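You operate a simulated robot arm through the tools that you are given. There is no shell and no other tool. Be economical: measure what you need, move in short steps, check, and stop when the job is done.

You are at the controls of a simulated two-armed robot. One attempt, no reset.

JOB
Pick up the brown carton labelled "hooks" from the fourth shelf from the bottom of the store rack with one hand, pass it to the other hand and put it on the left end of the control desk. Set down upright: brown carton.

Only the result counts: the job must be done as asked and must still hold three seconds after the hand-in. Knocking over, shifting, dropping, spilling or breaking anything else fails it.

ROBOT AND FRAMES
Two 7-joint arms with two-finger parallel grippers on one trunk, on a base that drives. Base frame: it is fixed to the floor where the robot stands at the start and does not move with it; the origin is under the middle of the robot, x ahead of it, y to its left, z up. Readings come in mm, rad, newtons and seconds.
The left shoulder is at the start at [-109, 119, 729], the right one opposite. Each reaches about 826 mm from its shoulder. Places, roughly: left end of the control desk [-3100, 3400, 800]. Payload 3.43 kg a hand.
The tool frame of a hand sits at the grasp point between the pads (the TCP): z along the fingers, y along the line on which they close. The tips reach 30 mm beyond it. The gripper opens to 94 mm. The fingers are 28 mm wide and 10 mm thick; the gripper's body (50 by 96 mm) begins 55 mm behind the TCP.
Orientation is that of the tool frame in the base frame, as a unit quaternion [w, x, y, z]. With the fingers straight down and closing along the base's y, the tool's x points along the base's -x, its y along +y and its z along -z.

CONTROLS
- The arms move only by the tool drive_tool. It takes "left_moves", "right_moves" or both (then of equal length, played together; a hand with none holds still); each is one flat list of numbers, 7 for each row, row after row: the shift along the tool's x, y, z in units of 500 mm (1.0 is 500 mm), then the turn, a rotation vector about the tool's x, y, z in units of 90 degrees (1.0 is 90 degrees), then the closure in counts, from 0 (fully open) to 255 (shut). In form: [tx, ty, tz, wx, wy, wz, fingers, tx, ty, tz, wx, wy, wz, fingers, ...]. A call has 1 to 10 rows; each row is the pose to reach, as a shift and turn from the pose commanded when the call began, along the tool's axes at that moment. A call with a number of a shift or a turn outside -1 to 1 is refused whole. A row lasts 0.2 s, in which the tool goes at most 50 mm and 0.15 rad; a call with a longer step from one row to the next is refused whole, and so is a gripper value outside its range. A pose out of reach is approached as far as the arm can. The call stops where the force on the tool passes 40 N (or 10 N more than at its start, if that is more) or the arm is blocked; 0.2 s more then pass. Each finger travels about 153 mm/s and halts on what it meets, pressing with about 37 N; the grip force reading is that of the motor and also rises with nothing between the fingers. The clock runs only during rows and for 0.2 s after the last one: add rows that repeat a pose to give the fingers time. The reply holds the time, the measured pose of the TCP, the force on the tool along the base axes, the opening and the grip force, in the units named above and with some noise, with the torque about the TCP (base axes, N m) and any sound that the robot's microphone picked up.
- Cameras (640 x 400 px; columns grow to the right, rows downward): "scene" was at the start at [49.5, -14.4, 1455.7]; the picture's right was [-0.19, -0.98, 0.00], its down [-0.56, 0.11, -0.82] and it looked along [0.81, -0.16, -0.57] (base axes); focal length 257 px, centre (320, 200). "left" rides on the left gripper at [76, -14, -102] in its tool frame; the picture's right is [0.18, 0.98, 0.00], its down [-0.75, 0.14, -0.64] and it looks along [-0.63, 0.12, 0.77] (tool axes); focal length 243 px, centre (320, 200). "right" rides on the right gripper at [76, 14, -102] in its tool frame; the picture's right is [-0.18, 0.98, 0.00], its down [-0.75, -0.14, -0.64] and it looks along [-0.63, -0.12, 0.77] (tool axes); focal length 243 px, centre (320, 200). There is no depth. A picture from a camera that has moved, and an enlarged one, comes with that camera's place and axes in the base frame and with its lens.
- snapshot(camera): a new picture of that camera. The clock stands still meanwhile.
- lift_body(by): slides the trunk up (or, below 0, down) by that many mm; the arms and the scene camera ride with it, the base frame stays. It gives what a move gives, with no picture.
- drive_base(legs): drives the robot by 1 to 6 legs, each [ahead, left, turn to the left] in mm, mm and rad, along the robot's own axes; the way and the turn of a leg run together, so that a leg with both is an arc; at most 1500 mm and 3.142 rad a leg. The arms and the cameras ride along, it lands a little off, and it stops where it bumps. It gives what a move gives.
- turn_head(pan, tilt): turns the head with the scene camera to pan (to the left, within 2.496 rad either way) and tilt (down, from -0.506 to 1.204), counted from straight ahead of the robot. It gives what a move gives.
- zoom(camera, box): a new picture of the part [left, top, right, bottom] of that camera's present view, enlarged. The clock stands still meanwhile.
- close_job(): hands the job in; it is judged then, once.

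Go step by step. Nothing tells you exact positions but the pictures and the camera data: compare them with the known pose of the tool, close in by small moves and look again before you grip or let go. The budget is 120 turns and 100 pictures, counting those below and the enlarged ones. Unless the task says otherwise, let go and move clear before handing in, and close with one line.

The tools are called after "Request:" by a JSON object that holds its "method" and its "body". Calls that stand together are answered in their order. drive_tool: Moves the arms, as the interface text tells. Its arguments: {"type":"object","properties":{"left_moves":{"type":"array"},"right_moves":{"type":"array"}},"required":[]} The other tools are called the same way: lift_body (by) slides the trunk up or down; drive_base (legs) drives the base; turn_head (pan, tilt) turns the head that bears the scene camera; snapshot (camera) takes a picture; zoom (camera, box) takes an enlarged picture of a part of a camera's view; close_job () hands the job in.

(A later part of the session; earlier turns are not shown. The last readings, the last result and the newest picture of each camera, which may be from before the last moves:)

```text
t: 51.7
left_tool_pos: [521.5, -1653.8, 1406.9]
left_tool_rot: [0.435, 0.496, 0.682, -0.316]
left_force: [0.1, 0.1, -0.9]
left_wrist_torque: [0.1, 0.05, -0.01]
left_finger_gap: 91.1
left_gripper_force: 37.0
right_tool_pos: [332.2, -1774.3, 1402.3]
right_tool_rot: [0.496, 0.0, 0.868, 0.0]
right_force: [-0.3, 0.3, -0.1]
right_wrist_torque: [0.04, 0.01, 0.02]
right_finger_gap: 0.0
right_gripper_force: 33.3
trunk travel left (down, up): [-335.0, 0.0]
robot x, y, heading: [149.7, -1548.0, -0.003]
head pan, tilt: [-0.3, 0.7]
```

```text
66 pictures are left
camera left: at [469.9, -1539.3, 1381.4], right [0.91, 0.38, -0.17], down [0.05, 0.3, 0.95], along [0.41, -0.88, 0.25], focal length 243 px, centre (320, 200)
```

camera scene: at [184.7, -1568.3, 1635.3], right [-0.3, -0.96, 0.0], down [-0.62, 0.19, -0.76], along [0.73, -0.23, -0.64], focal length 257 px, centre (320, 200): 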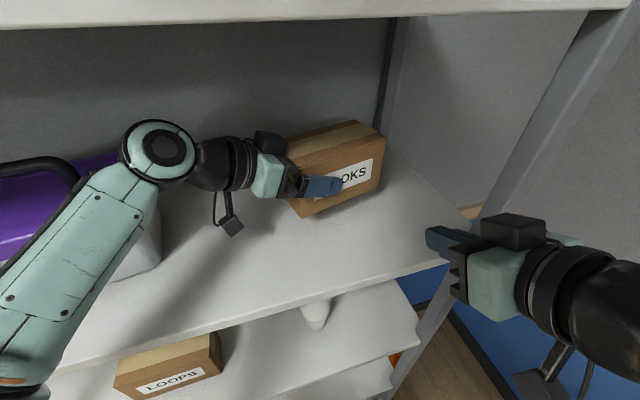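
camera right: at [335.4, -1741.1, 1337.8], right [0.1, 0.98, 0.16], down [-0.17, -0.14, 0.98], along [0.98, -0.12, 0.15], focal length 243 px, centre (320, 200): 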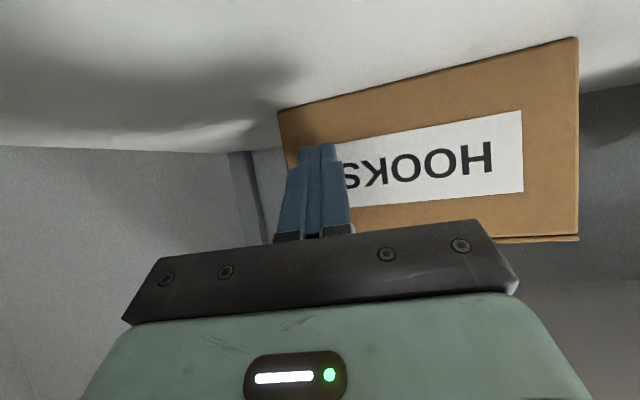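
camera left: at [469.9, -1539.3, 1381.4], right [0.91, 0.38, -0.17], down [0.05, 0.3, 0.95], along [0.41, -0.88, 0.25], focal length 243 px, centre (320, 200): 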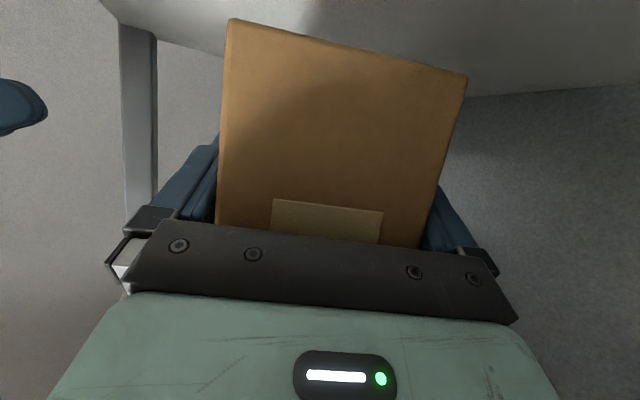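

The carton is gripped (gap 91 mm) and lifted about 50 mm. I back the base straight out of the rack.

Request:
{"method": "drive_base", "body": {"legs": [[-400, 0, 0]]}}

Request:
{"method": "snapshot", "body": {"camera": "scene"}}

Request:
{"method": "turn_head", "body": {"pan": 2.3, "tilt": 0.35}}

Request:
{"method": "snapshot", "body": {"camera": "scene"}}

```text
t: 54.2
left_tool_pos: [126.3, -1654.2, 1407.0]
left_tool_rot: [0.435, 0.498, 0.681, -0.317]
left_force: [0.4, 0.3, -1.0]
left_wrist_torque: [0.05, 0.05, 0.01]
left_finger_gap: 90.9
left_gripper_force: 37.6
right_tool_pos: [-65.5, -1774.5, 1402.0]
right_tool_rot: [0.496, 0.001, 0.868, -0.001]
right_force: [-0.1, 0.2, -0.5]
right_wrist_torque: [0.0, 0.02, 0.03]
right_finger_gap: 0.0
right_gripper_force: 32.7
trunk travel left (down, up): [-335.0, 0.0]
robot x, y, heading: [-247.5, -1546.4, -0.004]
head pan, tilt: [-0.3, 0.7]
```

```text
65 pictures are left
camera scene: at [-211.4, -1567.8, 1635.5], right [-0.3, -0.95, 0.0], down [-0.62, 0.19, -0.76], along [0.73, -0.23, -0.64], focal length 257 px, centre (320, 200)
```

scene: 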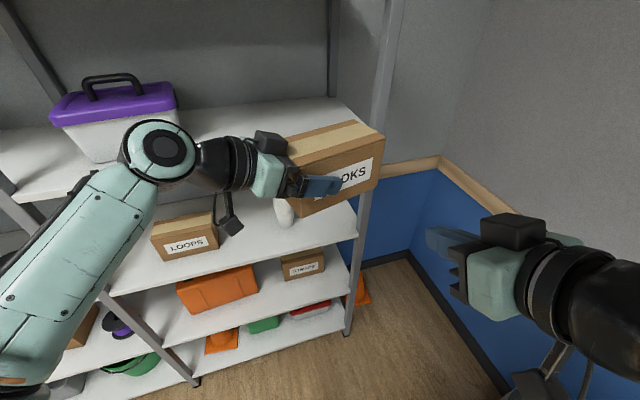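

```text
t: 56.5
left_tool_pos: [126.1, -1654.0, 1406.1]
left_tool_rot: [0.435, 0.498, 0.68, -0.317]
left_force: [-0.2, 0.8, -1.8]
left_wrist_torque: [0.07, 0.02, 0.03]
left_finger_gap: 90.2
left_gripper_force: 36.5
right_tool_pos: [-64.6, -1775.0, 1401.7]
right_tool_rot: [0.495, 0.001, 0.869, -0.001]
right_force: [-0.6, 0.1, -0.1]
right_wrist_torque: [0.0, 0.02, -0.01]
right_finger_gap: 0.3
right_gripper_force: 33.4
trunk travel left (down, up): [-335.0, 0.0]
robot x, y, heading: [-250.7, -1548.5, -0.004]
head pan, tilt: [2.3, 0.351]
```

```text
64 pictures are left
camera scene: at [-354.7, -1472.8, 1666.7], right [0.75, 0.66, 0.0], down [0.23, -0.26, -0.94], along [-0.62, 0.7, -0.34], focal length 257 px, centre (320, 200)
```

scene: 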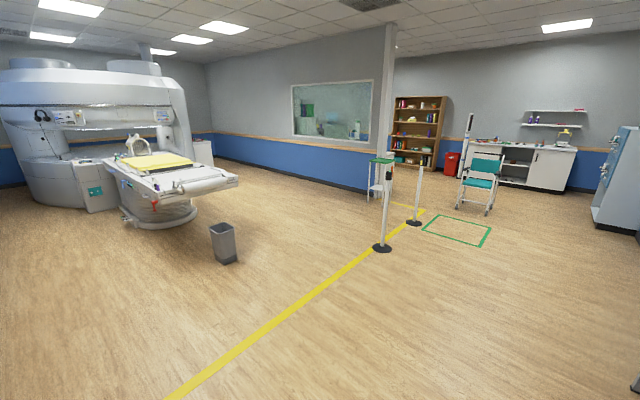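

I'm clear of the rack with the carton held upright. The desk is in the control area behind the windowed wall. I first drive to open floor for the handover and bring the carton level in front of the chest.

Request:
{"method": "drive_base", "body": {"legs": [[-200, 300, 0]]}}

Request:
{"method": "drive_tool", "body": {"left_moves": [0.075, 0.019, -0.0097, 0.0176, 0, 0.0081, 255, 0.15, 0.038, -0.0194, 0.0353, 0, 0.0163, 255, 0.225, 0.057, -0.0291, 0.0529, 0, 0.0244, 255, 0.3, 0.076, -0.0388, 0.0706, 0, 0.0326, 255, 0.375, 0.095, -0.0485, 0.0882, 0, 0.0407, 255, 0.45, 0.114, -0.0582, 0.1058, 0, 0.0489, 255, 0.525, 0.133, -0.0679, 0.1235, 0, 0.057, 255, 0.6, 0.152, -0.0776, 0.1411, 0, 0.0652, 255, 0.6, 0.152, -0.0776, 0.1411, 0, 0.0652, 255]}}

Request:
{"method": "turn_head", "body": {"pan": 0.0, "tilt": 0.9}}

Request:
{"method": "snapshot", "body": {"camera": "scene"}}

```text
t: 59.7
left_tool_pos: [-70.4, -1355.5, 1405.2]
left_tool_rot: [0.436, 0.498, 0.679, -0.318]
left_force: [-0.2, 0.9, -2.0]
left_wrist_torque: [0.06, 0.05, 0.02]
left_finger_gap: 89.7
left_gripper_force: 36.9
right_tool_pos: [-262.3, -1476.6, 1400.8]
right_tool_rot: [0.496, 0.003, 0.868, -0.001]
right_force: [0.3, -0.8, -0.7]
right_wrist_torque: [0.0, -0.02, -0.01]
right_finger_gap: 0.0
right_gripper_force: 32.9
trunk travel left (down, up): [-335.0, 0.0]
robot x, y, heading: [-441.7, -1246.0, -0.004]
head pan, tilt: [2.3, 0.351]
```

```text
t: 61.7
left_tool_pos: [-47.6, -1179.2, 1150.6]
left_tool_rot: [0.392, 0.577, 0.614, -0.368]
left_force: [-0.2, -0.2, -2.0]
left_wrist_torque: [0.04, 0.0, 0.03]
left_finger_gap: 89.5
left_gripper_force: 36.7
right_tool_pos: [-261.3, -1475.6, 1401.1]
right_tool_rot: [0.496, 0.003, 0.868, -0.001]
right_force: [0.5, -0.7, 0.3]
right_wrist_torque: [0.02, 0.0, 0.02]
right_finger_gap: 0.0
right_gripper_force: 32.6
trunk travel left (down, up): [-335.0, 0.0]
robot x, y, heading: [-445.0, -1243.6, -0.007]
head pan, tilt: [2.3, 0.351]
```

```text
t: 63.9
left_tool_pos: [-46.6, -1178.6, 1151.3]
left_tool_rot: [0.393, 0.576, 0.615, -0.368]
left_force: [0.2, 0.5, -1.9]
left_wrist_torque: [0.08, 0.02, 0.01]
left_finger_gap: 88.9
left_gripper_force: 36.8
right_tool_pos: [-261.3, -1474.8, 1400.7]
right_tool_rot: [0.495, 0.003, 0.869, -0.001]
right_force: [-0.5, -0.5, 0.3]
right_wrist_torque: [-0.02, 0.01, -0.03]
right_finger_gap: 0.0
right_gripper_force: 33.0
trunk travel left (down, up): [-335.0, 0.0]
robot x, y, heading: [-441.4, -1247.3, -0.006]
head pan, tilt: [0.0, 0.901]
```

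```text
63 pictures are left
camera scene: at [-413.9, -1243.2, 1619.2], right [-0.01, -1.0, 0.0], down [-0.78, 0.0, -0.62], along [0.62, 0.0, -0.78], focal length 257 px, centre (320, 200)
```

scene: 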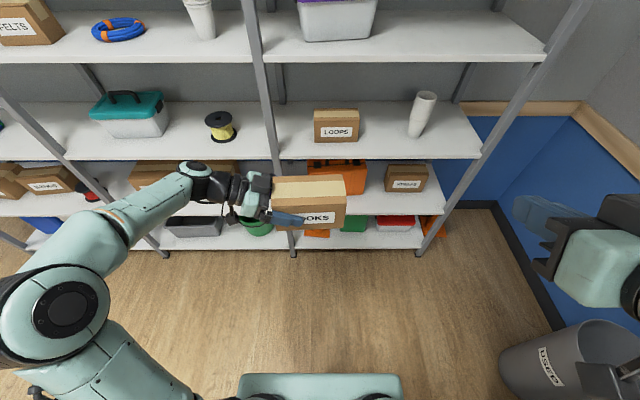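

The carton is level in front; the grip gap settles slowly (88.9 mm) as it aligns with the fingers. I zoom to measure its free end.

Request:
{"method": "zoom", "body": {"camera": "scene", "box": [230, 150, 390, 250]}}

```text
4.00 times, centred on (310, 200) of scene
camera zoom: at [-413.9, -1243.2, 1619.2], right [-0.01, -1.0, 0.0], down [-0.78, 0.0, -0.62], along [0.62, 0.0, -0.78], focal length 1028 px, centre (360, 200)
```

zoom: 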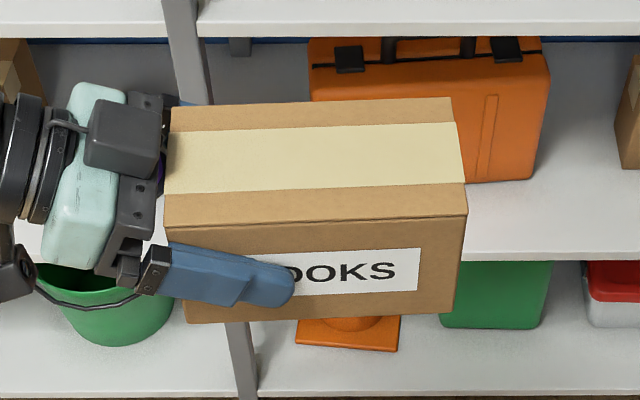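

Carton: ~161 × 86 × 93 mm, free end at y≈-1298, centred on x≈-37, z 1093–1186. I bring the right hand around, opening its jaws, in two stages to face the free end.

Request:
{"method": "drive_tool", "body": {"right_moves": [0.0251, -0.0017, 0.0572, -0.0758, -0.0036, -0.0395, 0, 0.0502, -0.0033, 0.1144, -0.1517, -0.0072, -0.079, 0, 0.0753, -0.005, 0.1716, -0.2275, -0.0107, -0.1184, 0, 0.1004, -0.0067, 0.2288, -0.3033, -0.0143, -0.1579, 0, 0.1255, -0.0083, 0.286, -0.3792, -0.0179, -0.1974, 0, 0.1506, -0.01, 0.3432, -0.455, -0.0214, -0.2369, 0, 0.1506, -0.01, 0.3432, -0.455, -0.0214, -0.2369, 0]}}

Request:
{"method": "snapshot", "body": {"camera": "scene"}}

```text
t: 65.5
left_tool_pos: [-48.7, -1178.1, 1150.6]
left_tool_rot: [0.393, 0.577, 0.614, -0.368]
left_force: [0.7, -0.3, -1.1]
left_wrist_torque: [0.04, -0.04, -0.01]
left_finger_gap: 89.0
left_gripper_force: 37.1
right_tool_pos: [-153.2, -1479.7, 1249.8]
right_tool_rot: [0.47, -0.329, 0.791, 0.211]
right_force: [-0.6, 0.4, 0.2]
right_wrist_torque: [0.0, 0.0, 0.0]
right_finger_gap: 93.7
right_gripper_force: 0.0
trunk travel left (down, up): [-335.0, 0.0]
robot x, y, heading: [-446.1, -1248.4, -0.006]
head pan, tilt: [0.0, 0.901]
```

```text
61 pictures are left
camera scene: at [-414.5, -1242.7, 1619.2], right [-0.01, -1.0, 0.0], down [-0.78, 0.0, -0.62], along [0.62, 0.0, -0.78], focal length 257 px, centre (320, 200)
```

scene: 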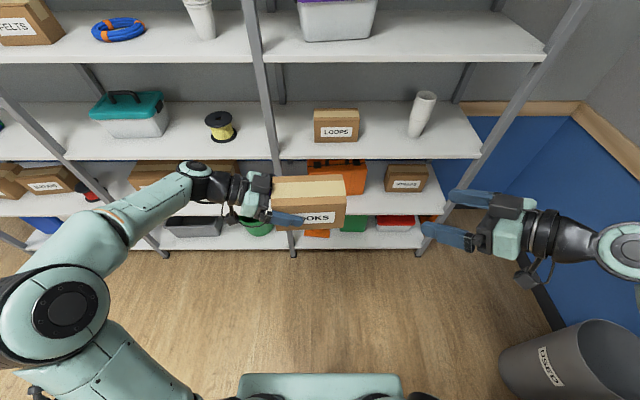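

Good. Second half of the turn, ending short of the carton's free end.

Request:
{"method": "drive_tool", "body": {"right_moves": [-0.0071, -0.001, 0.0597, -0.0758, -0.0036, -0.0395, 0, -0.0143, -0.002, 0.1193, -0.1517, -0.0072, -0.079, 0, -0.0214, -0.003, 0.179, -0.2275, -0.0107, -0.1184, 0, -0.0285, -0.004, 0.2387, -0.3033, -0.0143, -0.1579, 0, -0.0357, -0.005, 0.2983, -0.3792, -0.0179, -0.1974, 0, -0.0428, -0.006, 0.358, -0.455, -0.0215, -0.2369, 0, -0.0428, -0.006, 0.358, -0.455, -0.0215, -0.2369, 0]}}

Request:
{"method": "zoom", "body": {"camera": "scene", "box": [230, 150, 430, 275]}}

Request:
{"method": "snapshot", "body": {"camera": "right"}}

```text
t: 67.1
left_tool_pos: [-49.1, -1179.2, 1150.6]
left_tool_rot: [0.394, 0.576, 0.615, -0.368]
left_force: [-1.6, 0.1, -1.3]
left_wrist_torque: [0.1, 0.01, 0.01]
left_finger_gap: 88.7
left_gripper_force: 37.7
right_tool_pos: [-34.6, -1361.6, 1184.0]
right_tool_rot: [-0.37, 0.605, -0.588, -0.389]
right_force: [-0.1, 0.2, -1.1]
right_wrist_torque: [0.0, 0.01, -0.03]
right_finger_gap: 93.8
right_gripper_force: 0.1
trunk travel left (down, up): [-335.0, 0.0]
robot x, y, heading: [-440.0, -1244.0, -0.001]
head pan, tilt: [0.0, 0.901]
```

```text
3.20 times, centred on (330, 212) of scene
camera zoom: at [-414.9, -1243.3, 1619.1], right [-0.01, -1.0, 0.0], down [-0.78, 0.0, -0.62], along [0.62, 0.0, -0.78], focal length 823 px, centre (288, 160)
```

zoom: 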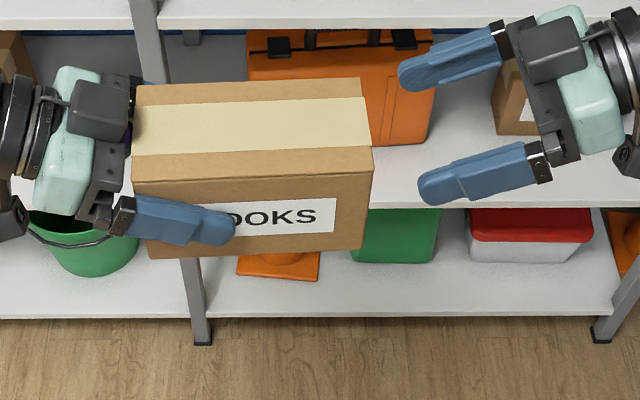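

```text
59 pictures are left
camera right: at [-46.4, -1487.0, 1158.7], right [-0.98, 0.04, 0.18], down [0.16, -0.26, 0.95], along [0.09, 0.97, 0.25], focal length 243 px, centre (320, 200)
```

right: 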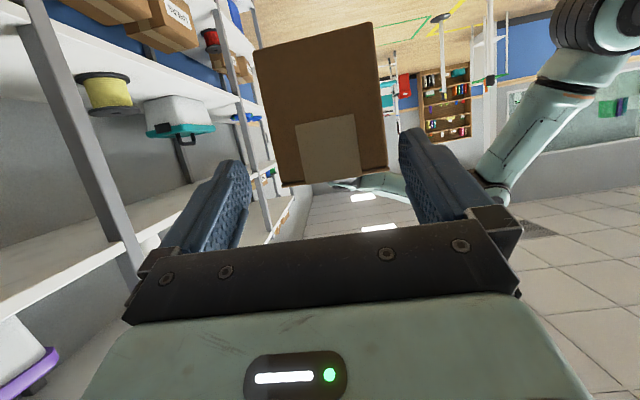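

The right jaws face the free end; the right camera puts the end centre at x≈-41. I correct laterally and approach to near contact, then look.

Request:
{"method": "drive_tool", "body": {"right_moves": [-0.0084, 0.0072, 0.03, 0, 0, 0, 0, -0.0084, 0.0072, 0.064, 0, 0, 0, 0, -0.0084, 0.0072, 0.064, 0, 0, 0, 0]}}

Request:
{"method": "zoom", "body": {"camera": "scene", "box": [250, 160, 410, 260]}}

Request:
{"method": "snapshot", "body": {"camera": "right"}}

```text
t: 67.9
left_tool_pos: [-47.0, -1179.1, 1151.1]
left_tool_rot: [0.393, 0.577, 0.614, -0.368]
left_force: [0.9, 1.2, -1.2]
left_wrist_torque: [0.07, -0.01, 0.02]
left_finger_gap: 88.7
left_gripper_force: 36.4
right_tool_pos: [-39.2, -1330.9, 1175.4]
right_tool_rot: [-0.371, 0.605, -0.588, -0.389]
right_force: [-0.2, -1.1, 0.2]
right_wrist_torque: [0.0, -0.02, 0.02]
right_finger_gap: 94.0
right_gripper_force: 0.1
trunk travel left (down, up): [-335.0, 0.0]
robot x, y, heading: [-443.3, -1245.1, -0.006]
head pan, tilt: [0.0, 0.901]
```

```text
4.00 times, centred on (330, 210) of scene
camera zoom: at [-413.9, -1243.3, 1619.2], right [-0.01, -1.0, 0.0], down [-0.78, 0.0, -0.62], along [0.62, 0.0, -0.78], focal length 1028 px, centre (280, 160)
```

zoom: 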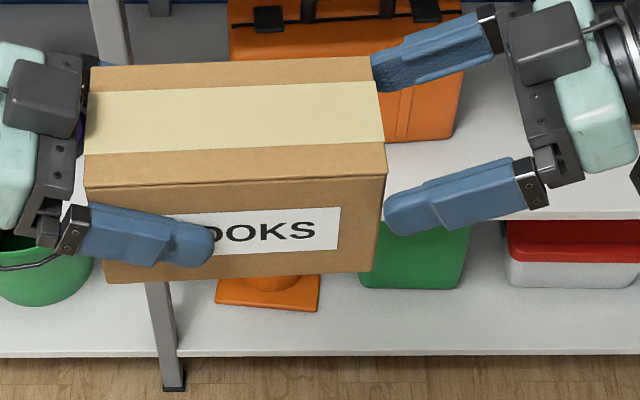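

```text
57 pictures are left
camera right: at [-51.2, -1456.0, 1148.9], right [-0.98, 0.04, 0.18], down [0.16, -0.26, 0.95], along [0.09, 0.97, 0.25], focal length 243 px, centre (320, 200)
```

right: 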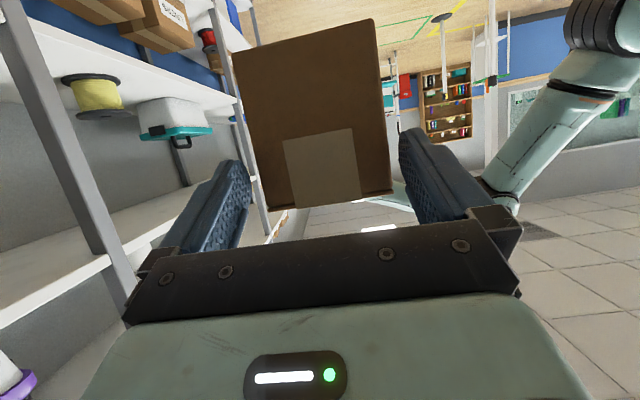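

Tips are just short of the end face, the carton a hair toward +x. I nudge 1.5 mm and slide the jaws over the end, stopping on force.

Request:
{"method": "drive_tool", "body": {"right_moves": [0, -0.003, 0.03, 0, 0, 0, 0, 0, -0.003, 0.06, 0, 0, 0, 0, 0, -0.003, 0.09, 0, 0, 0, 0, 0, -0.003, 0.12, 0, 0, 0, 0, 0, -0.003, 0.146, 0, 0, 0, 0, 0, -0.003, 0.146, 0, 0, 0, 0]}}

Request:
{"method": "zoom", "body": {"camera": "scene", "box": [250, 160, 410, 260]}}

Request:
{"method": "snapshot", "body": {"camera": "right"}}

```text
t: 69.3
left_tool_pos: [-47.6, -1178.8, 1151.0]
left_tool_rot: [0.393, 0.576, 0.615, -0.367]
left_force: [1.7, 1.1, -1.9]
left_wrist_torque: [0.07, -0.01, 0.17]
left_finger_gap: 88.9
left_gripper_force: 36.9
right_tool_pos: [-38.8, -1292.4, 1155.3]
right_tool_rot: [-0.372, 0.603, -0.589, -0.389]
right_force: [-1.8, -0.9, 1.0]
right_wrist_torque: [0.03, -0.01, 0.07]
right_finger_gap: 94.0
right_gripper_force: 0.2
right hand out of reach, approached as far as the arm can: row 3, 4, 5, 6
trunk travel left (down, up): [-335.0, 0.0]
robot x, y, heading: [-442.4, -1246.6, -0.003]
head pan, tilt: [0.0, 0.901]
```

```text
4.00 times, centred on (330, 210) of scene
camera zoom: at [-413.9, -1243.4, 1619.2], right [-0.01, -1.0, 0.0], down [-0.78, 0.0, -0.62], along [0.62, 0.0, -0.78], focal length 1028 px, centre (280, 160)
```

zoom: 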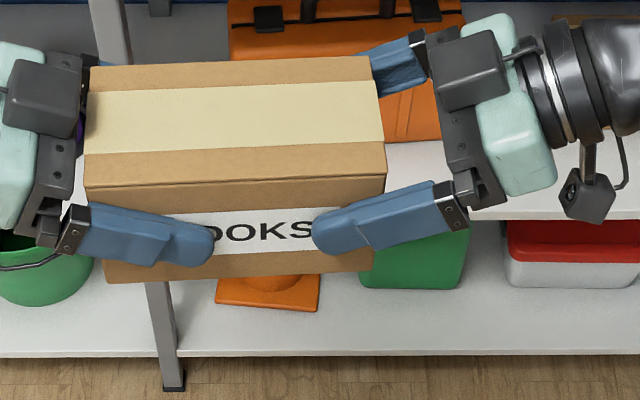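

```text
55 pictures are left
camera right: at [-51.2, -1418.1, 1128.6], right [-0.98, 0.05, 0.18], down [0.16, -0.26, 0.95], along [0.09, 0.96, 0.25], focal length 243 px, centre (320, 200)
```

right: 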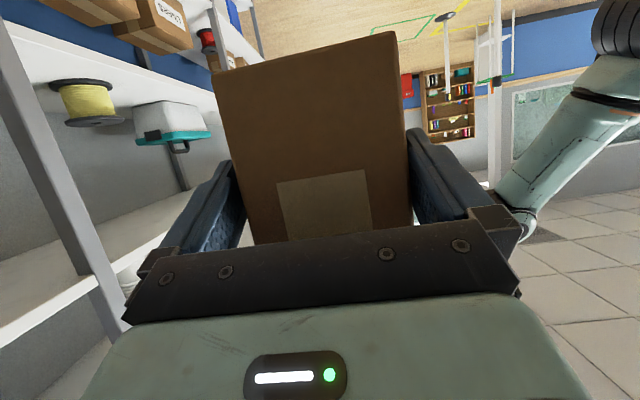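

The right arm hit its reach limit at y≈-1292, with tips already over the end. I bring the left hand with the carton 28 mm toward the right hand instead.

Request:
{"method": "drive_tool", "body": {"left_moves": [-0.008, -0.0005, 0.017, 0, 0, 0, 255, -0.016, -0.001, 0.034, 0, 0, 0, 255, -0.0236, -0.0016, 0.0508, 0, 0, 0, 255, -0.0236, -0.0016, 0.0508, 0, 0, 0, 255]}}

Request:
{"method": "snapshot", "body": {"camera": "right"}}

Request:
{"method": "zoom", "body": {"camera": "scene", "box": [250, 160, 410, 260]}}

```text
t: 70.3
left_tool_pos: [-45.9, -1206.0, 1150.4]
left_tool_rot: [0.393, 0.576, 0.615, -0.367]
left_force: [5.2, 4.1, -1.5]
left_wrist_torque: [0.06, 0.09, 0.31]
left_finger_gap: 89.0
left_gripper_force: 36.8
right_tool_pos: [-38.2, -1292.5, 1155.5]
right_tool_rot: [-0.371, 0.604, -0.588, -0.389]
right_force: [-5.5, -2.5, -1.1]
right_wrist_torque: [0.05, -0.08, 0.17]
right_finger_gap: 93.9
right_gripper_force: 0.1
trunk travel left (down, up): [-335.0, 0.0]
robot x, y, heading: [-446.4, -1244.3, -0.009]
head pan, tilt: [0.0, 0.901]
```

```text
54 pictures are left
camera right: at [-51.3, -1418.0, 1128.8], right [-0.98, 0.05, 0.18], down [0.16, -0.26, 0.95], along [0.09, 0.96, 0.25], focal length 243 px, centre (320, 200)
```

right: 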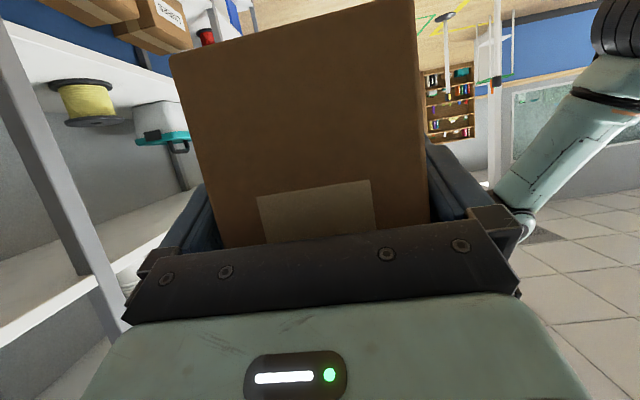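

```text
4.00 times, centred on (330, 210) of scene
camera zoom: at [-413.9, -1243.1, 1619.2], right [-0.01, -1.0, 0.0], down [-0.78, 0.0, -0.62], along [0.62, 0.0, -0.78], focal length 1028 px, centre (280, 160)
```

zoom: 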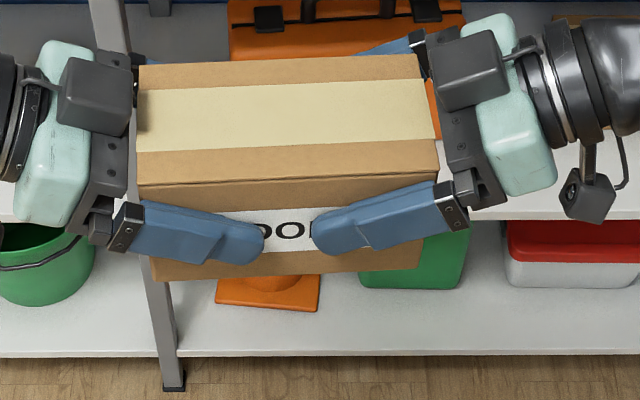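

The carton is well inside the right jaws. I close the right hand.

Request:
{"method": "drive_tool", "body": {"right_moves": [0, 0, 0, 0, 0, 0, 128, 0, 0, 0, 0, 0, 0, 255, 0, 0, 0, 0, 0, 0, 255, 0, 0, 0, 0, 0, 0, 255]}}

```text
t: 71.3
left_tool_pos: [-45.0, -1207.0, 1150.7]
left_tool_rot: [0.393, 0.576, 0.615, -0.367]
left_force: [16.3, 3.0, -1.2]
left_wrist_torque: [-0.24, 0.13, 0.24]
left_finger_gap: 88.9
left_gripper_force: 37.2
right_tool_pos: [-38.1, -1292.9, 1155.5]
right_tool_rot: [-0.371, 0.604, -0.588, -0.389]
right_force: [-16.8, -3.4, -0.4]
right_wrist_torque: [0.25, -0.06, 1.22]
right_finger_gap: 90.0
right_gripper_force: 36.7
trunk travel left (down, up): [-335.0, 0.0]
robot x, y, heading: [-444.0, -1241.3, -0.008]
head pan, tilt: [0.0, 0.901]
```

Both hands hold it. I release the left hand and withdraw it straight back along its fingers.

Request:
{"method": "drive_tool", "body": {"left_moves": [0, 0, 0, 0, 0, 0, 0, 0, 0, 0, 0, 0, 0, 0, 0, 0, 0, 0, 0, 0, 0]}}

Request:
{"method": "zoom", "body": {"camera": "scene", "box": [250, 160, 410, 260]}}

Request:
{"method": "snapshot", "body": {"camera": "left"}}

```text
t: 72.1
left_tool_pos: [-46.1, -1206.9, 1150.1]
left_tool_rot: [0.393, 0.577, 0.615, -0.367]
left_force: [10.2, 1.0, -2.4]
left_wrist_torque: [0.04, 0.09, -0.21]
left_finger_gap: 94.2
left_gripper_force: 0.0
right_tool_pos: [-38.6, -1293.5, 1154.9]
right_tool_rot: [-0.372, 0.603, -0.589, -0.388]
right_force: [-9.4, -0.6, 0.2]
right_wrist_torque: [-0.03, -0.03, 1.06]
right_finger_gap: 90.1
right_gripper_force: 36.9
trunk travel left (down, up): [-335.0, 0.0]
robot x, y, heading: [-442.6, -1245.4, -0.005]
head pan, tilt: [0.0, 0.901]
```

```text
4.00 times, centred on (330, 210) of scene
camera zoom: at [-413.9, -1243.3, 1619.2], right [-0.01, -1.0, 0.0], down [-0.78, 0.0, -0.62], along [0.62, 0.0, -0.78], focal length 1028 px, centre (280, 160)
```

zoom: 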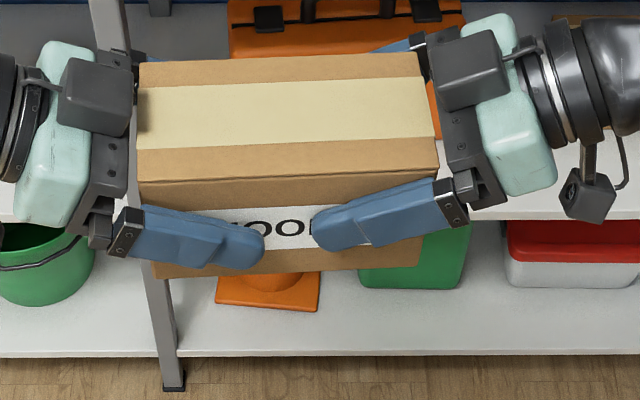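

```text
51 pictures are left
camera left: at [-69.1, -1083.1, 1125.7], right [0.98, 0.14, -0.17], down [0.12, 0.27, 0.95], along [0.18, -0.95, 0.25], focal length 243 px, centre (320, 200)
```

left: 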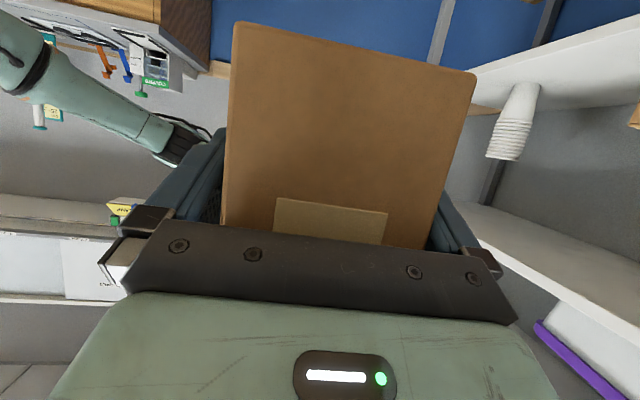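

There's still 10 N sideways contact on a left finger. I shift the left hand slightly to +x to free it before withdrawing.

Request:
{"method": "drive_tool", "body": {"left_moves": [0, 0.005, 0, 0, 0, 0, 0, 0, 0.005, 0, 0, 0, 0, 0]}}

```text
t: 72.7
left_tool_pos: [-45.0, -1207.5, 1150.4]
left_tool_rot: [0.392, 0.578, 0.614, -0.369]
left_force: [0.5, -0.1, 0.1]
left_wrist_torque: [0.01, 0.02, -0.06]
left_finger_gap: 94.0
left_gripper_force: 0.0
right_tool_pos: [-37.2, -1292.8, 1154.9]
right_tool_rot: [-0.373, 0.602, -0.59, -0.387]
right_force: [0.1, -0.1, -0.1]
right_wrist_torque: [-0.04, -0.02, -0.02]
right_finger_gap: 89.7
right_gripper_force: 36.8
trunk travel left (down, up): [-335.0, 0.0]
robot x, y, heading: [-444.7, -1244.5, -0.003]
head pan, tilt: [0.0, 0.901]
```

Free now. I withdraw the left hand.

Request:
{"method": "drive_tool", "body": {"left_moves": [0, 0, -0.04, 0, 0, 0, 0, 0, 0, -0.1, 0, 0, 0, 0, 0, 0, -0.18, 0, 0, 0, 0, 0, 0, -0.26, 0, 0, 0, 0, 0, 0, -0.3, 0, 0, 0, 0]}}

Request:
{"method": "snapshot", "body": {"camera": "scene"}}

Request:
{"method": "snapshot", "body": {"camera": "left"}}

```text
t: 73.9
left_tool_pos: [-53.4, -1069.9, 1214.5]
left_tool_rot: [0.393, 0.577, 0.615, -0.367]
left_force: [0.3, 0.1, -0.4]
left_wrist_torque: [-0.01, 0.02, 0.0]
left_finger_gap: 93.8
left_gripper_force: 0.0
right_tool_pos: [-38.0, -1292.4, 1155.6]
right_tool_rot: [-0.373, 0.603, -0.589, -0.388]
right_force: [-0.4, -0.3, -0.5]
right_wrist_torque: [-0.07, 0.04, 0.02]
right_finger_gap: 89.7
right_gripper_force: 36.6
trunk travel left (down, up): [-335.0, 0.0]
robot x, y, heading: [-442.0, -1246.9, -0.005]
head pan, tilt: [0.0, 0.901]
```

```text
50 pictures are left
camera scene: at [-413.9, -1243.1, 1619.2], right [-0.01, -1.0, 0.0], down [-0.78, 0.0, -0.62], along [0.62, 0.0, -0.78], focal length 257 px, centre (320, 200)
```

scene: 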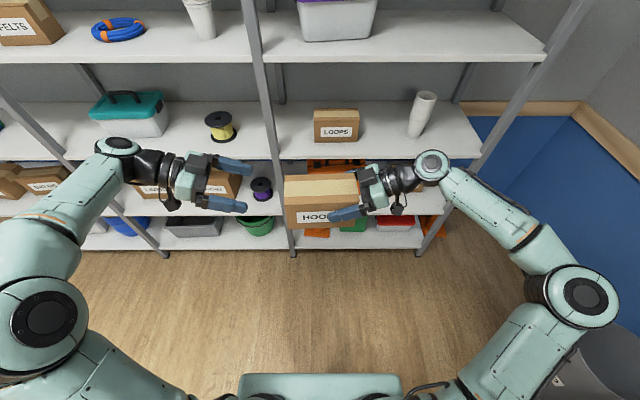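

```text
49 pictures are left
camera left: at [-75.4, -947.0, 1189.0], right [0.98, 0.14, -0.17], down [0.12, 0.27, 0.95], along [0.18, -0.95, 0.25], focal length 243 px, centre (320, 200)
```

left: 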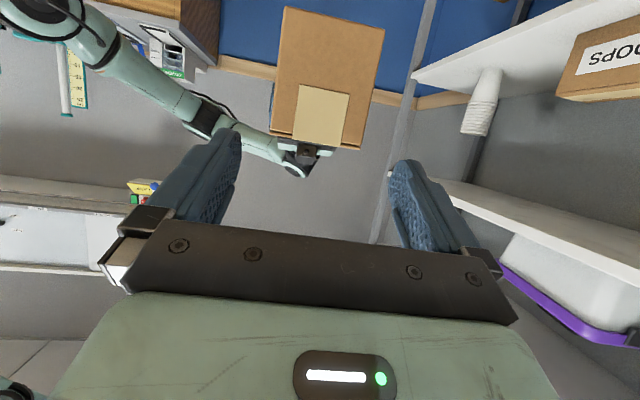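

Handover done: the right hand alone holds the carton upright. Now I leave the rack, turn to face +y (toward the control area) and look.

Request:
{"method": "drive_base", "body": {"legs": [[-200, 500, 0], [0, 500, 0], [0, 0, 1.571], [1200, 0, 0]]}}

Request:
{"method": "turn_head", "body": {"pan": 0.3, "tilt": 0.35}}

Request:
{"method": "snapshot", "body": {"camera": "scene"}}

Request:
{"method": "turn_head", "body": {"pan": 1.0, "tilt": 0.4}}

Request:
{"method": "snapshot", "body": {"camera": "scene"}}

```text
t: 92.9
left_tool_pos: [-800.4, 1365.2, 1212.8]
left_tool_rot: [0.538, -0.026, 0.842, 0.017]
left_force: [0.3, 0.2, 0.3]
left_wrist_torque: [0.02, -0.02, 0.0]
left_finger_gap: 94.0
left_gripper_force: 0.0
right_tool_pos: [-578.2, 1378.8, 1155.7]
right_tool_rot: [0.01, 0.843, 0.008, -0.538]
right_force: [-0.9, 0.4, 0.2]
right_wrist_torque: [0.0, -0.04, -0.01]
right_finger_gap: 89.0
right_gripper_force: 36.7
trunk travel left (down, up): [-335.0, 0.0]
robot x, y, heading: [-629.0, 967.9, 1.562]
head pan, tilt: [0.0, 0.901]
```

```text
t: 93.8
left_tool_pos: [-799.7, 1366.4, 1213.1]
left_tool_rot: [0.538, -0.026, 0.843, 0.017]
left_force: [-1.1, 0.1, 0.1]
left_wrist_torque: [0.01, 0.0, 0.02]
left_finger_gap: 93.7
left_gripper_force: 0.0
right_tool_pos: [-579.5, 1378.7, 1154.7]
right_tool_rot: [0.01, 0.843, 0.008, -0.538]
right_force: [-0.3, 1.4, -0.1]
right_wrist_torque: [0.0, -0.05, -0.02]
right_finger_gap: 88.8
right_gripper_force: 36.7
trunk travel left (down, up): [-335.0, 0.0]
robot x, y, heading: [-630.4, 974.1, 1.557]
head pan, tilt: [0.3, 0.351]
```

```text
48 pictures are left
camera scene: at [-655.6, 1020.4, 1666.6], right [0.96, 0.29, 0.0], down [0.1, -0.33, -0.94], along [-0.27, 0.9, -0.34], focal length 257 px, centre (320, 200)
```

scene: 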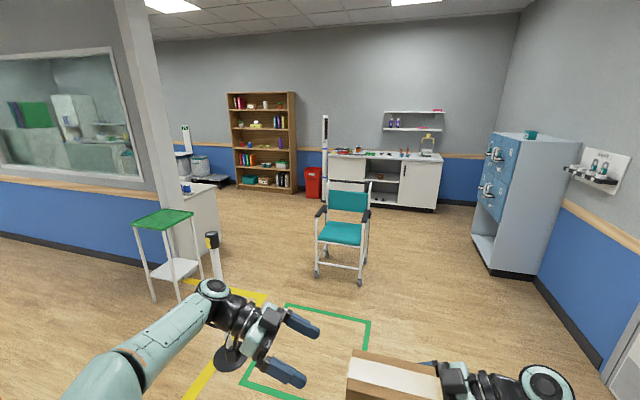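

```text
t: 94.9
left_tool_pos: [-801.1, 1364.7, 1214.7]
left_tool_rot: [0.537, -0.025, 0.843, 0.017]
left_force: [-0.1, 0.6, -0.2]
left_wrist_torque: [0.05, 0.01, -0.02]
left_finger_gap: 94.0
left_gripper_force: 0.0
right_tool_pos: [-578.7, 1378.8, 1154.9]
right_tool_rot: [0.01, 0.843, 0.008, -0.538]
right_force: [0.4, 0.0, 0.4]
right_wrist_torque: [-0.01, -0.06, 0.01]
right_finger_gap: 88.9
right_gripper_force: 37.0
trunk travel left (down, up): [-335.0, 0.0]
robot x, y, heading: [-625.7, 972.5, 1.559]
head pan, tilt: [1.0, 0.4]
```

```text
47 pictures are left
camera scene: at [-706.4, 982.1, 1662.2], right [0.55, 0.84, 0.0], down [0.33, -0.21, -0.92], along [-0.77, 0.51, -0.39], focal length 257 px, centre (320, 200)
```

scene: 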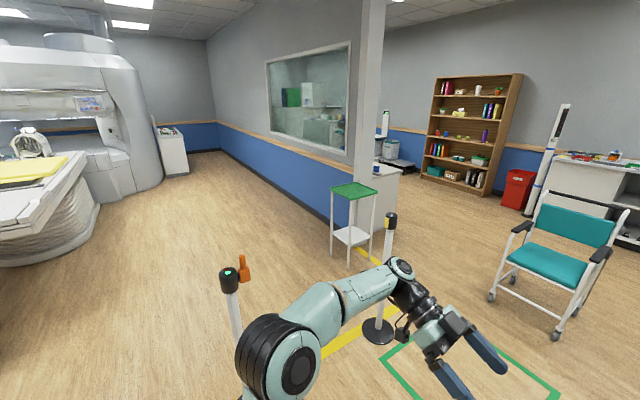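

The desk's near end is visible just behind the column at x≈-2720, y≈3250+. I'll turn so the arms lie along the way and slip sideways between the stanchion (-1623, 2122) and the chair (-1106, 3265).

Request:
{"method": "drive_base", "body": {"legs": [[0, 0, 2.478], [-785, -861, 0]]}}

Request:
{"method": "turn_head", "body": {"pan": -0.9, "tilt": 0.6}}

Request:
{"method": "snapshot", "body": {"camera": "scene"}}

Request:
{"method": "turn_head", "body": {"pan": -1.8, "tilt": 0.6}}

Request:
{"method": "snapshot", "body": {"camera": "scene"}}

```text
t: 108.7
left_tool_pos: [-922.8, 1706.7, 1213.0]
left_tool_rot: [-0.156, 0.806, -0.245, -0.515]
left_force: [0.2, -0.9, 0.2]
left_wrist_torque: [-0.05, 0.01, 0.01]
left_finger_gap: 94.2
left_gripper_force: 0.1
right_tool_pos: [-1108.1, 1829.5, 1155.3]
right_tool_rot: [0.512, 0.261, 0.802, -0.162]
right_force: [-0.7, 0.1, 0.1]
right_wrist_torque: [0.06, 0.06, -0.01]
right_finger_gap: 88.8
right_gripper_force: 36.7
trunk travel left (down, up): [-335.0, 0.0]
robot x, y, heading: [-825.4, 2121.1, -2.231]
head pan, tilt: [1.0, 0.4]
```

```text
t: 110.6
left_tool_pos: [-922.9, 1706.6, 1214.0]
left_tool_rot: [-0.155, 0.807, -0.244, -0.515]
left_force: [0.9, 0.7, -0.2]
left_wrist_torque: [0.01, 0.03, -0.01]
left_finger_gap: 93.9
left_gripper_force: 0.0
right_tool_pos: [-1107.1, 1830.4, 1155.4]
right_tool_rot: [0.513, 0.261, 0.801, -0.162]
right_force: [0.2, 0.1, 0.2]
right_wrist_torque: [0.05, 0.05, -0.03]
right_finger_gap: 88.8
right_gripper_force: 37.1
trunk travel left (down, up): [-335.0, 0.0]
robot x, y, heading: [-823.1, 2121.0, -2.232]
head pan, tilt: [-0.901, 0.6]
```

```text
46 pictures are left
camera scene: at [-886.1, 2160.7, 1644.0], right [-0.01, 1.0, 0.0], down [0.56, 0.01, -0.83], along [-0.83, -0.01, -0.56], focal length 257 px, centre (320, 200)
```

scene: 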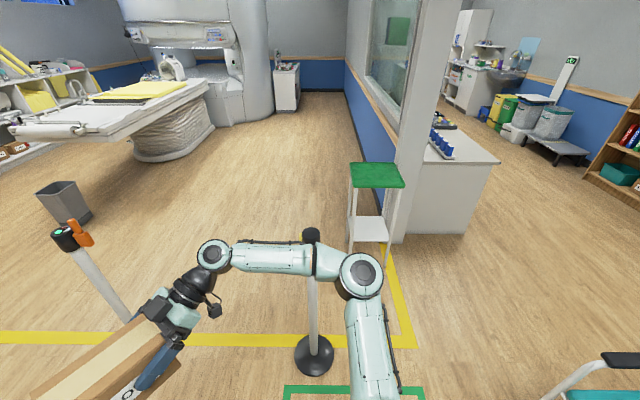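

```text
t: 111.8
left_tool_pos: [-923.2, 1706.5, 1213.1]
left_tool_rot: [-0.156, 0.806, -0.245, -0.515]
left_force: [0.6, -0.6, -1.6]
left_wrist_torque: [0.02, -0.02, -0.01]
left_finger_gap: 93.6
left_gripper_force: 0.1
right_tool_pos: [-1108.2, 1829.8, 1154.6]
right_tool_rot: [0.514, 0.261, 0.801, -0.162]
right_force: [0.0, -1.0, 0.0]
right_wrist_torque: [0.05, 0.02, -0.01]
right_finger_gap: 88.9
right_gripper_force: 36.4
trunk travel left (down, up): [-335.0, 0.0]
robot x, y, heading: [-826.0, 2122.6, -2.228]
head pan, tilt: [-1.799, 0.6]
```

```text
45 pictures are left
camera scene: at [-853.6, 2230.3, 1644.0], right [0.77, 0.63, 0.0], down [0.36, -0.44, -0.83], along [-0.52, 0.64, -0.56], focal length 257 px, centre (320, 200)
```

scene: 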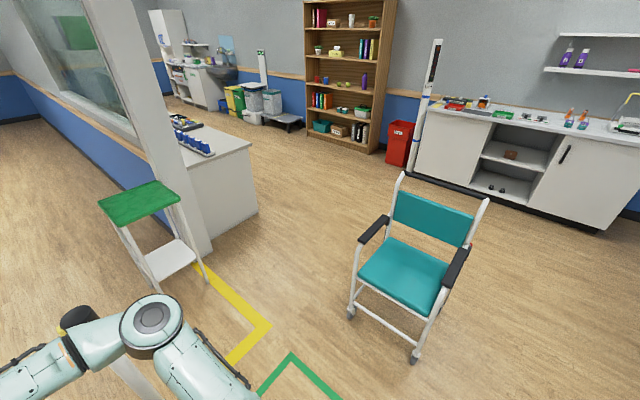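

The desk top is at z≈757; its near end edge at x≈-2740 spans y≈3030–3550, just behind a column. I slip past the stanchion, turn to face -x, and strafe into the control area.

Request:
{"method": "drive_base", "body": {"legs": [[0, -1300, 0], [0, 0, -0.911], [0, -1100, 0]]}}

Request:
{"method": "turn_head", "body": {"pan": 0.35, "tilt": 0.45}}

Request:
{"method": "snapshot", "body": {"camera": "scene"}}

Request:
{"method": "turn_head", "body": {"pan": -0.8, "tilt": 0.5}}

Request:
{"method": "snapshot", "body": {"camera": "scene"}}

```text
t: 135.4
left_tool_pos: [-2234.6, 3859.8, 1213.2]
left_tool_rot: [-0.368, 0.614, -0.578, -0.392]
left_force: [-0.1, -0.5, 1.0]
left_wrist_torque: [0.0, -0.01, -0.02]
left_finger_gap: 94.0
left_gripper_force: 0.0
right_tool_pos: [-2247.9, 4082.7, 1154.4]
right_tool_rot: [0.388, 0.59, 0.603, -0.373]
right_force: [1.2, -0.8, -0.3]
right_wrist_torque: [0.06, 0.02, 0.02]
right_finger_gap: 88.9
right_gripper_force: 36.8
trunk travel left (down, up): [-335.0, 0.0]
robot x, y, heading: [-1844.4, 4035.6, 3.138]
head pan, tilt: [-1.799, 0.6]
```

```text
t: 137.4
left_tool_pos: [-2235.0, 3861.2, 1213.2]
left_tool_rot: [-0.368, 0.614, -0.577, -0.393]
left_force: [0.1, 0.3, -0.3]
left_wrist_torque: [-0.01, 0.01, -0.01]
left_finger_gap: 93.7
left_gripper_force: 0.0
right_tool_pos: [-2249.8, 4082.1, 1155.0]
right_tool_rot: [0.388, 0.59, 0.602, -0.373]
right_force: [-0.4, 1.1, -0.3]
right_wrist_torque: [0.04, 0.01, 0.01]
right_finger_gap: 88.9
right_gripper_force: 36.9
trunk travel left (down, up): [-335.0, 0.0]
robot x, y, heading: [-1843.3, 4032.3, 3.132]
head pan, tilt: [0.351, 0.45]
```

```text
44 pictures are left
camera scene: at [-1885.9, 4006.0, 1657.5], right [-0.34, 0.94, 0.0], down [0.41, 0.15, -0.9], along [-0.85, -0.3, -0.44], focal length 257 px, centre (320, 200)
```

scene: 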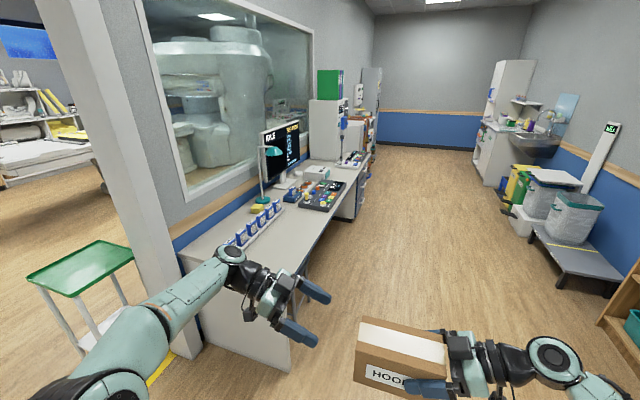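

```text
t: 138.8
left_tool_pos: [-2233.4, 3860.9, 1213.5]
left_tool_rot: [-0.368, 0.614, -0.577, -0.393]
left_force: [0.4, 0.0, 0.7]
left_wrist_torque: [0.0, 0.02, 0.0]
left_finger_gap: 94.0
left_gripper_force: 0.0
right_tool_pos: [-2249.1, 4082.6, 1155.7]
right_tool_rot: [0.387, 0.59, 0.602, -0.373]
right_force: [0.0, -0.7, -0.5]
right_wrist_torque: [0.05, -0.01, 0.01]
right_finger_gap: 89.1
right_gripper_force: 36.8
trunk travel left (down, up): [-335.0, 0.0]
robot x, y, heading: [-1845.8, 4034.4, 3.135]
head pan, tilt: [-0.799, 0.499]
```

```text
43 pictures are left
camera scene: at [-1862.3, 4102.5, 1653.0], right [0.72, 0.69, 0.0], down [0.33, -0.35, -0.88], along [-0.61, 0.63, -0.48], focal length 257 px, centre (320, 200)
```

scene: 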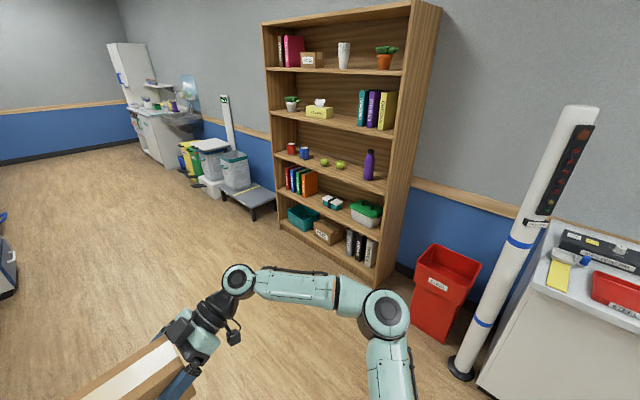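

The desk's near (left) end is free between its end edge (x≈-2740) and the control panel (x≈-3460), with a vial rack only along the wall side. I drive round to its front, facing -y, at x≈-3050.

Request:
{"method": "drive_base", "body": {"legs": [[500, 0, 0], [0, 0, 1.575], [0, -700, 0]]}}

Request:
{"method": "turn_head", "body": {"pan": 0.0, "tilt": 0.75}}

Request:
{"method": "snapshot", "body": {"camera": "scene"}}

```text
t: 151.7
left_tool_pos: [-2866.3, 3652.1, 1214.0]
left_tool_rot: [0.019, 0.842, 0.027, -0.538]
left_force: [-0.4, -0.7, 0.3]
left_wrist_torque: [0.03, 0.02, -0.03]
left_finger_gap: 93.9
left_gripper_force: 0.1
right_tool_pos: [-3088.3, 3637.3, 1154.3]
right_tool_rot: [0.538, -0.01, 0.843, 0.011]
right_force: [-1.2, 0.0, -0.2]
right_wrist_torque: [0.01, 0.04, 0.02]
right_finger_gap: 89.0
right_gripper_force: 37.2
trunk travel left (down, up): [-335.0, 0.0]
robot x, y, heading: [-3042.6, 4042.7, -1.58]
head pan, tilt: [-0.799, 0.499]
```

```text
t: 152.8
left_tool_pos: [-2866.0, 3651.5, 1213.8]
left_tool_rot: [0.018, 0.842, 0.027, -0.538]
left_force: [-0.2, 0.2, -0.9]
left_wrist_torque: [0.0, 0.02, 0.0]
left_finger_gap: 94.1
left_gripper_force: 0.0
right_tool_pos: [-3089.6, 3636.1, 1155.1]
right_tool_rot: [0.538, -0.01, 0.843, 0.011]
right_force: [-0.7, -0.6, 0.3]
right_wrist_torque: [0.01, 0.09, 0.03]
right_finger_gap: 88.7
right_gripper_force: 37.0
trunk travel left (down, up): [-335.0, 0.0]
robot x, y, heading: [-3042.9, 4042.0, -1.578]
head pan, tilt: [0.0, 0.75]
```

```text
42 pictures are left
camera scene: at [-3042.7, 4006.6, 1631.1], right [-1.0, 0.01, 0.0], down [0.0, 0.68, -0.73], along [-0.01, -0.73, -0.68], focal length 257 px, centre (320, 200)
```

scene: 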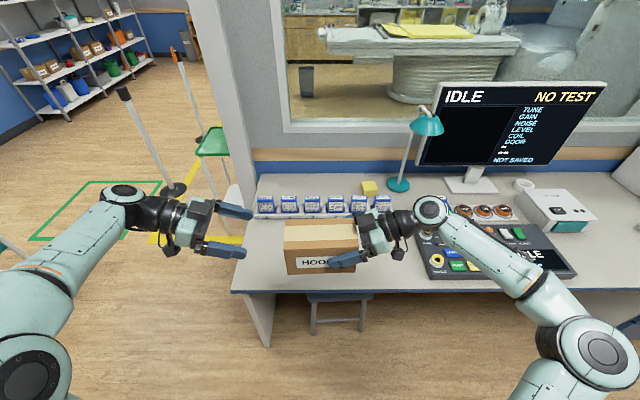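

The target spot in front of the cups is free. I drive ahead 236 mm so the carton is over it, then lower the trunk most of the way.

Request:
{"method": "drive_base", "body": {"legs": [[236, 0, 0]]}}

Request:
{"method": "lift_body", "body": {"by": -270}}

Request:
{"method": "snapshot", "body": {"camera": "scene"}}

Request:
{"method": "snapshot", "body": {"camera": "left"}}

Request:
{"method": "snapshot", "body": {"camera": "right"}}

```text
t: 154.6
left_tool_pos: [-2869.1, 3413.0, 1213.0]
left_tool_rot: [0.018, 0.843, 0.026, -0.538]
left_force: [0.3, 0.3, -0.9]
left_wrist_torque: [-0.01, -0.02, 0.0]
left_finger_gap: 93.9
left_gripper_force: 0.2
right_tool_pos: [-3090.6, 3399.8, 1155.0]
right_tool_rot: [0.538, -0.009, 0.843, 0.011]
right_force: [0.6, 0.6, 0.7]
right_wrist_torque: [0.01, 0.07, 0.04]
right_finger_gap: 88.9
right_gripper_force: 37.5
trunk travel left (down, up): [-335.0, 0.0]
robot x, y, heading: [-3045.7, 3805.3, -1.573]
head pan, tilt: [0.0, 0.75]
```

```text
t: 157.2
left_tool_pos: [-2869.5, 3412.4, 946.6]
left_tool_rot: [0.016, 0.843, 0.026, -0.537]
left_force: [0.4, -1.0, 1.0]
left_wrist_torque: [-0.02, -0.01, 0.0]
left_finger_gap: 93.9
left_gripper_force: 0.1
right_tool_pos: [-3088.7, 3439.9, 819.9]
right_tool_rot: [0.544, 0.03, 0.835, 0.074]
right_force: [1.6, 0.8, 10.0]
right_wrist_torque: [-0.34, 0.33, 0.02]
right_finger_gap: 90.2
right_gripper_force: 37.1
trunk travel left (down, up): [-69.0, 267.0]
robot x, y, heading: [-3043.2, 3807.8, -1.578]
head pan, tilt: [0.0, 0.75]
stopped: the force on the tool passed its limit at 47 N (the readings are from after the stop); the commanded pose is now the measured one
```

```text
41 pictures are left
camera scene: at [-3044.5, 3736.5, 1354.3], right [-1.0, 0.01, 0.0], down [0.01, 0.68, -0.73], along [-0.01, -0.73, -0.68], focal length 257 px, centre (320, 200)
```

scene: 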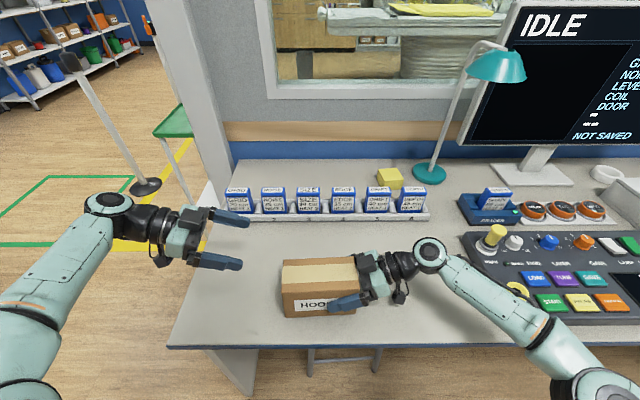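

```text
40 pictures are left
camera left: at [-2745.8, 3434.3, 921.2], right [0.14, -0.98, -0.17], down [0.27, -0.12, 0.95], along [-0.95, -0.18, 0.25], focal length 243 px, centre (320, 200)
```

left: 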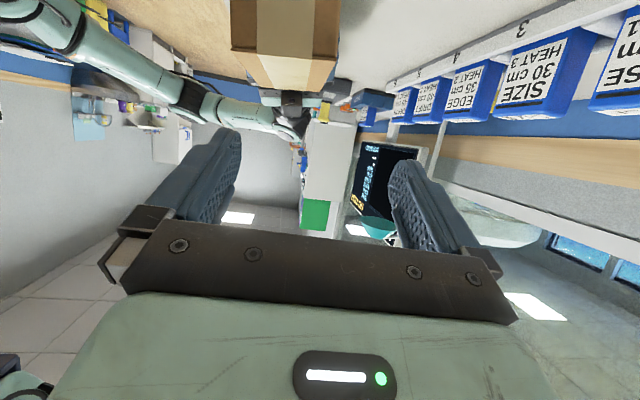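

```text
39 pictures are left
camera right: at [-3215.1, 3455.2, 793.1], right [0.05, 0.95, 0.32], down [-0.28, -0.3, 0.91], along [0.96, -0.13, 0.25], focal length 243 px, centre (320, 200)
```

right: 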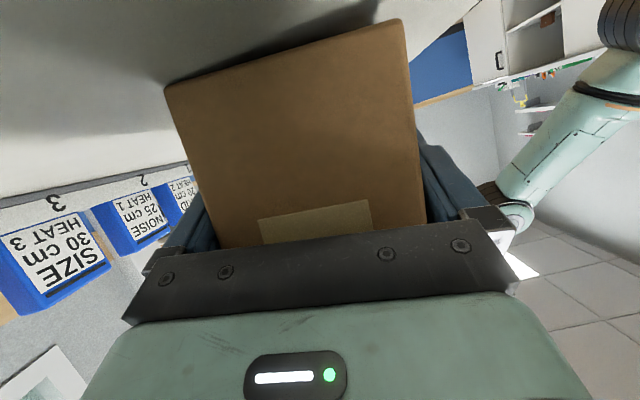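

The right hand sagged while the trunk came down, and the carton appears to be touching the desk (TCP z 820, 10 N upward). I zoom to check whether it sits flat.

Request:
{"method": "zoom", "body": {"camera": "scene", "box": [240, 220, 440, 345]}}

Request:
{"method": "zoom", "body": {"camera": "left", "box": [200, 0, 400, 125]}}

```text
3.20 times, centred on (340, 282) of scene
camera zoom: at [-3044.5, 3736.5, 1354.3], right [-1.0, 0.01, 0.0], down [0.01, 0.68, -0.73], along [-0.01, -0.73, -0.68], focal length 823 px, centre (256, -64)
```

zoom: 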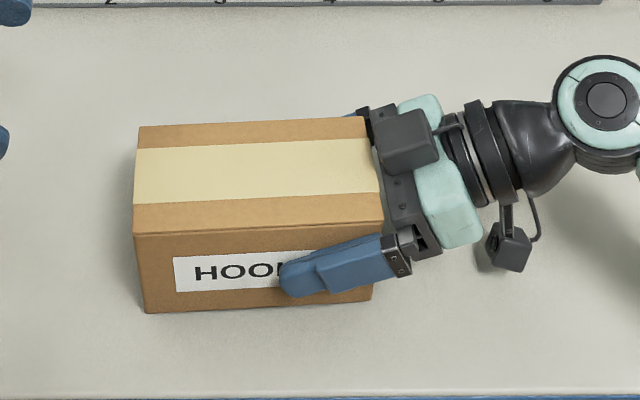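

```text
3.20 times, centred on (300, 62) of left
camera zoom: at [-2745.8, 3434.3, 921.2], right [0.14, -0.98, -0.17], down [0.27, -0.12, 0.95], along [-0.95, -0.18, 0.25], focal length 776 px, centre (384, 640)
```

zoom: 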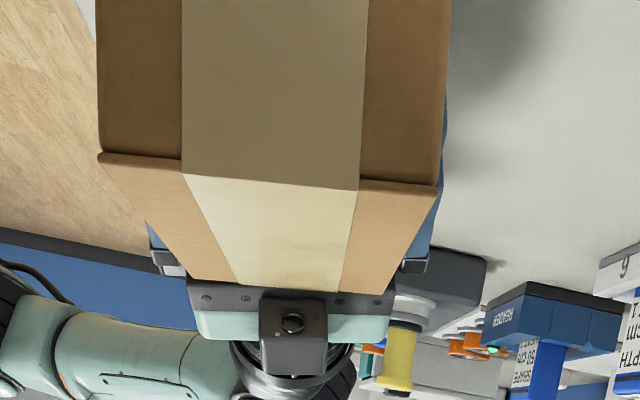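

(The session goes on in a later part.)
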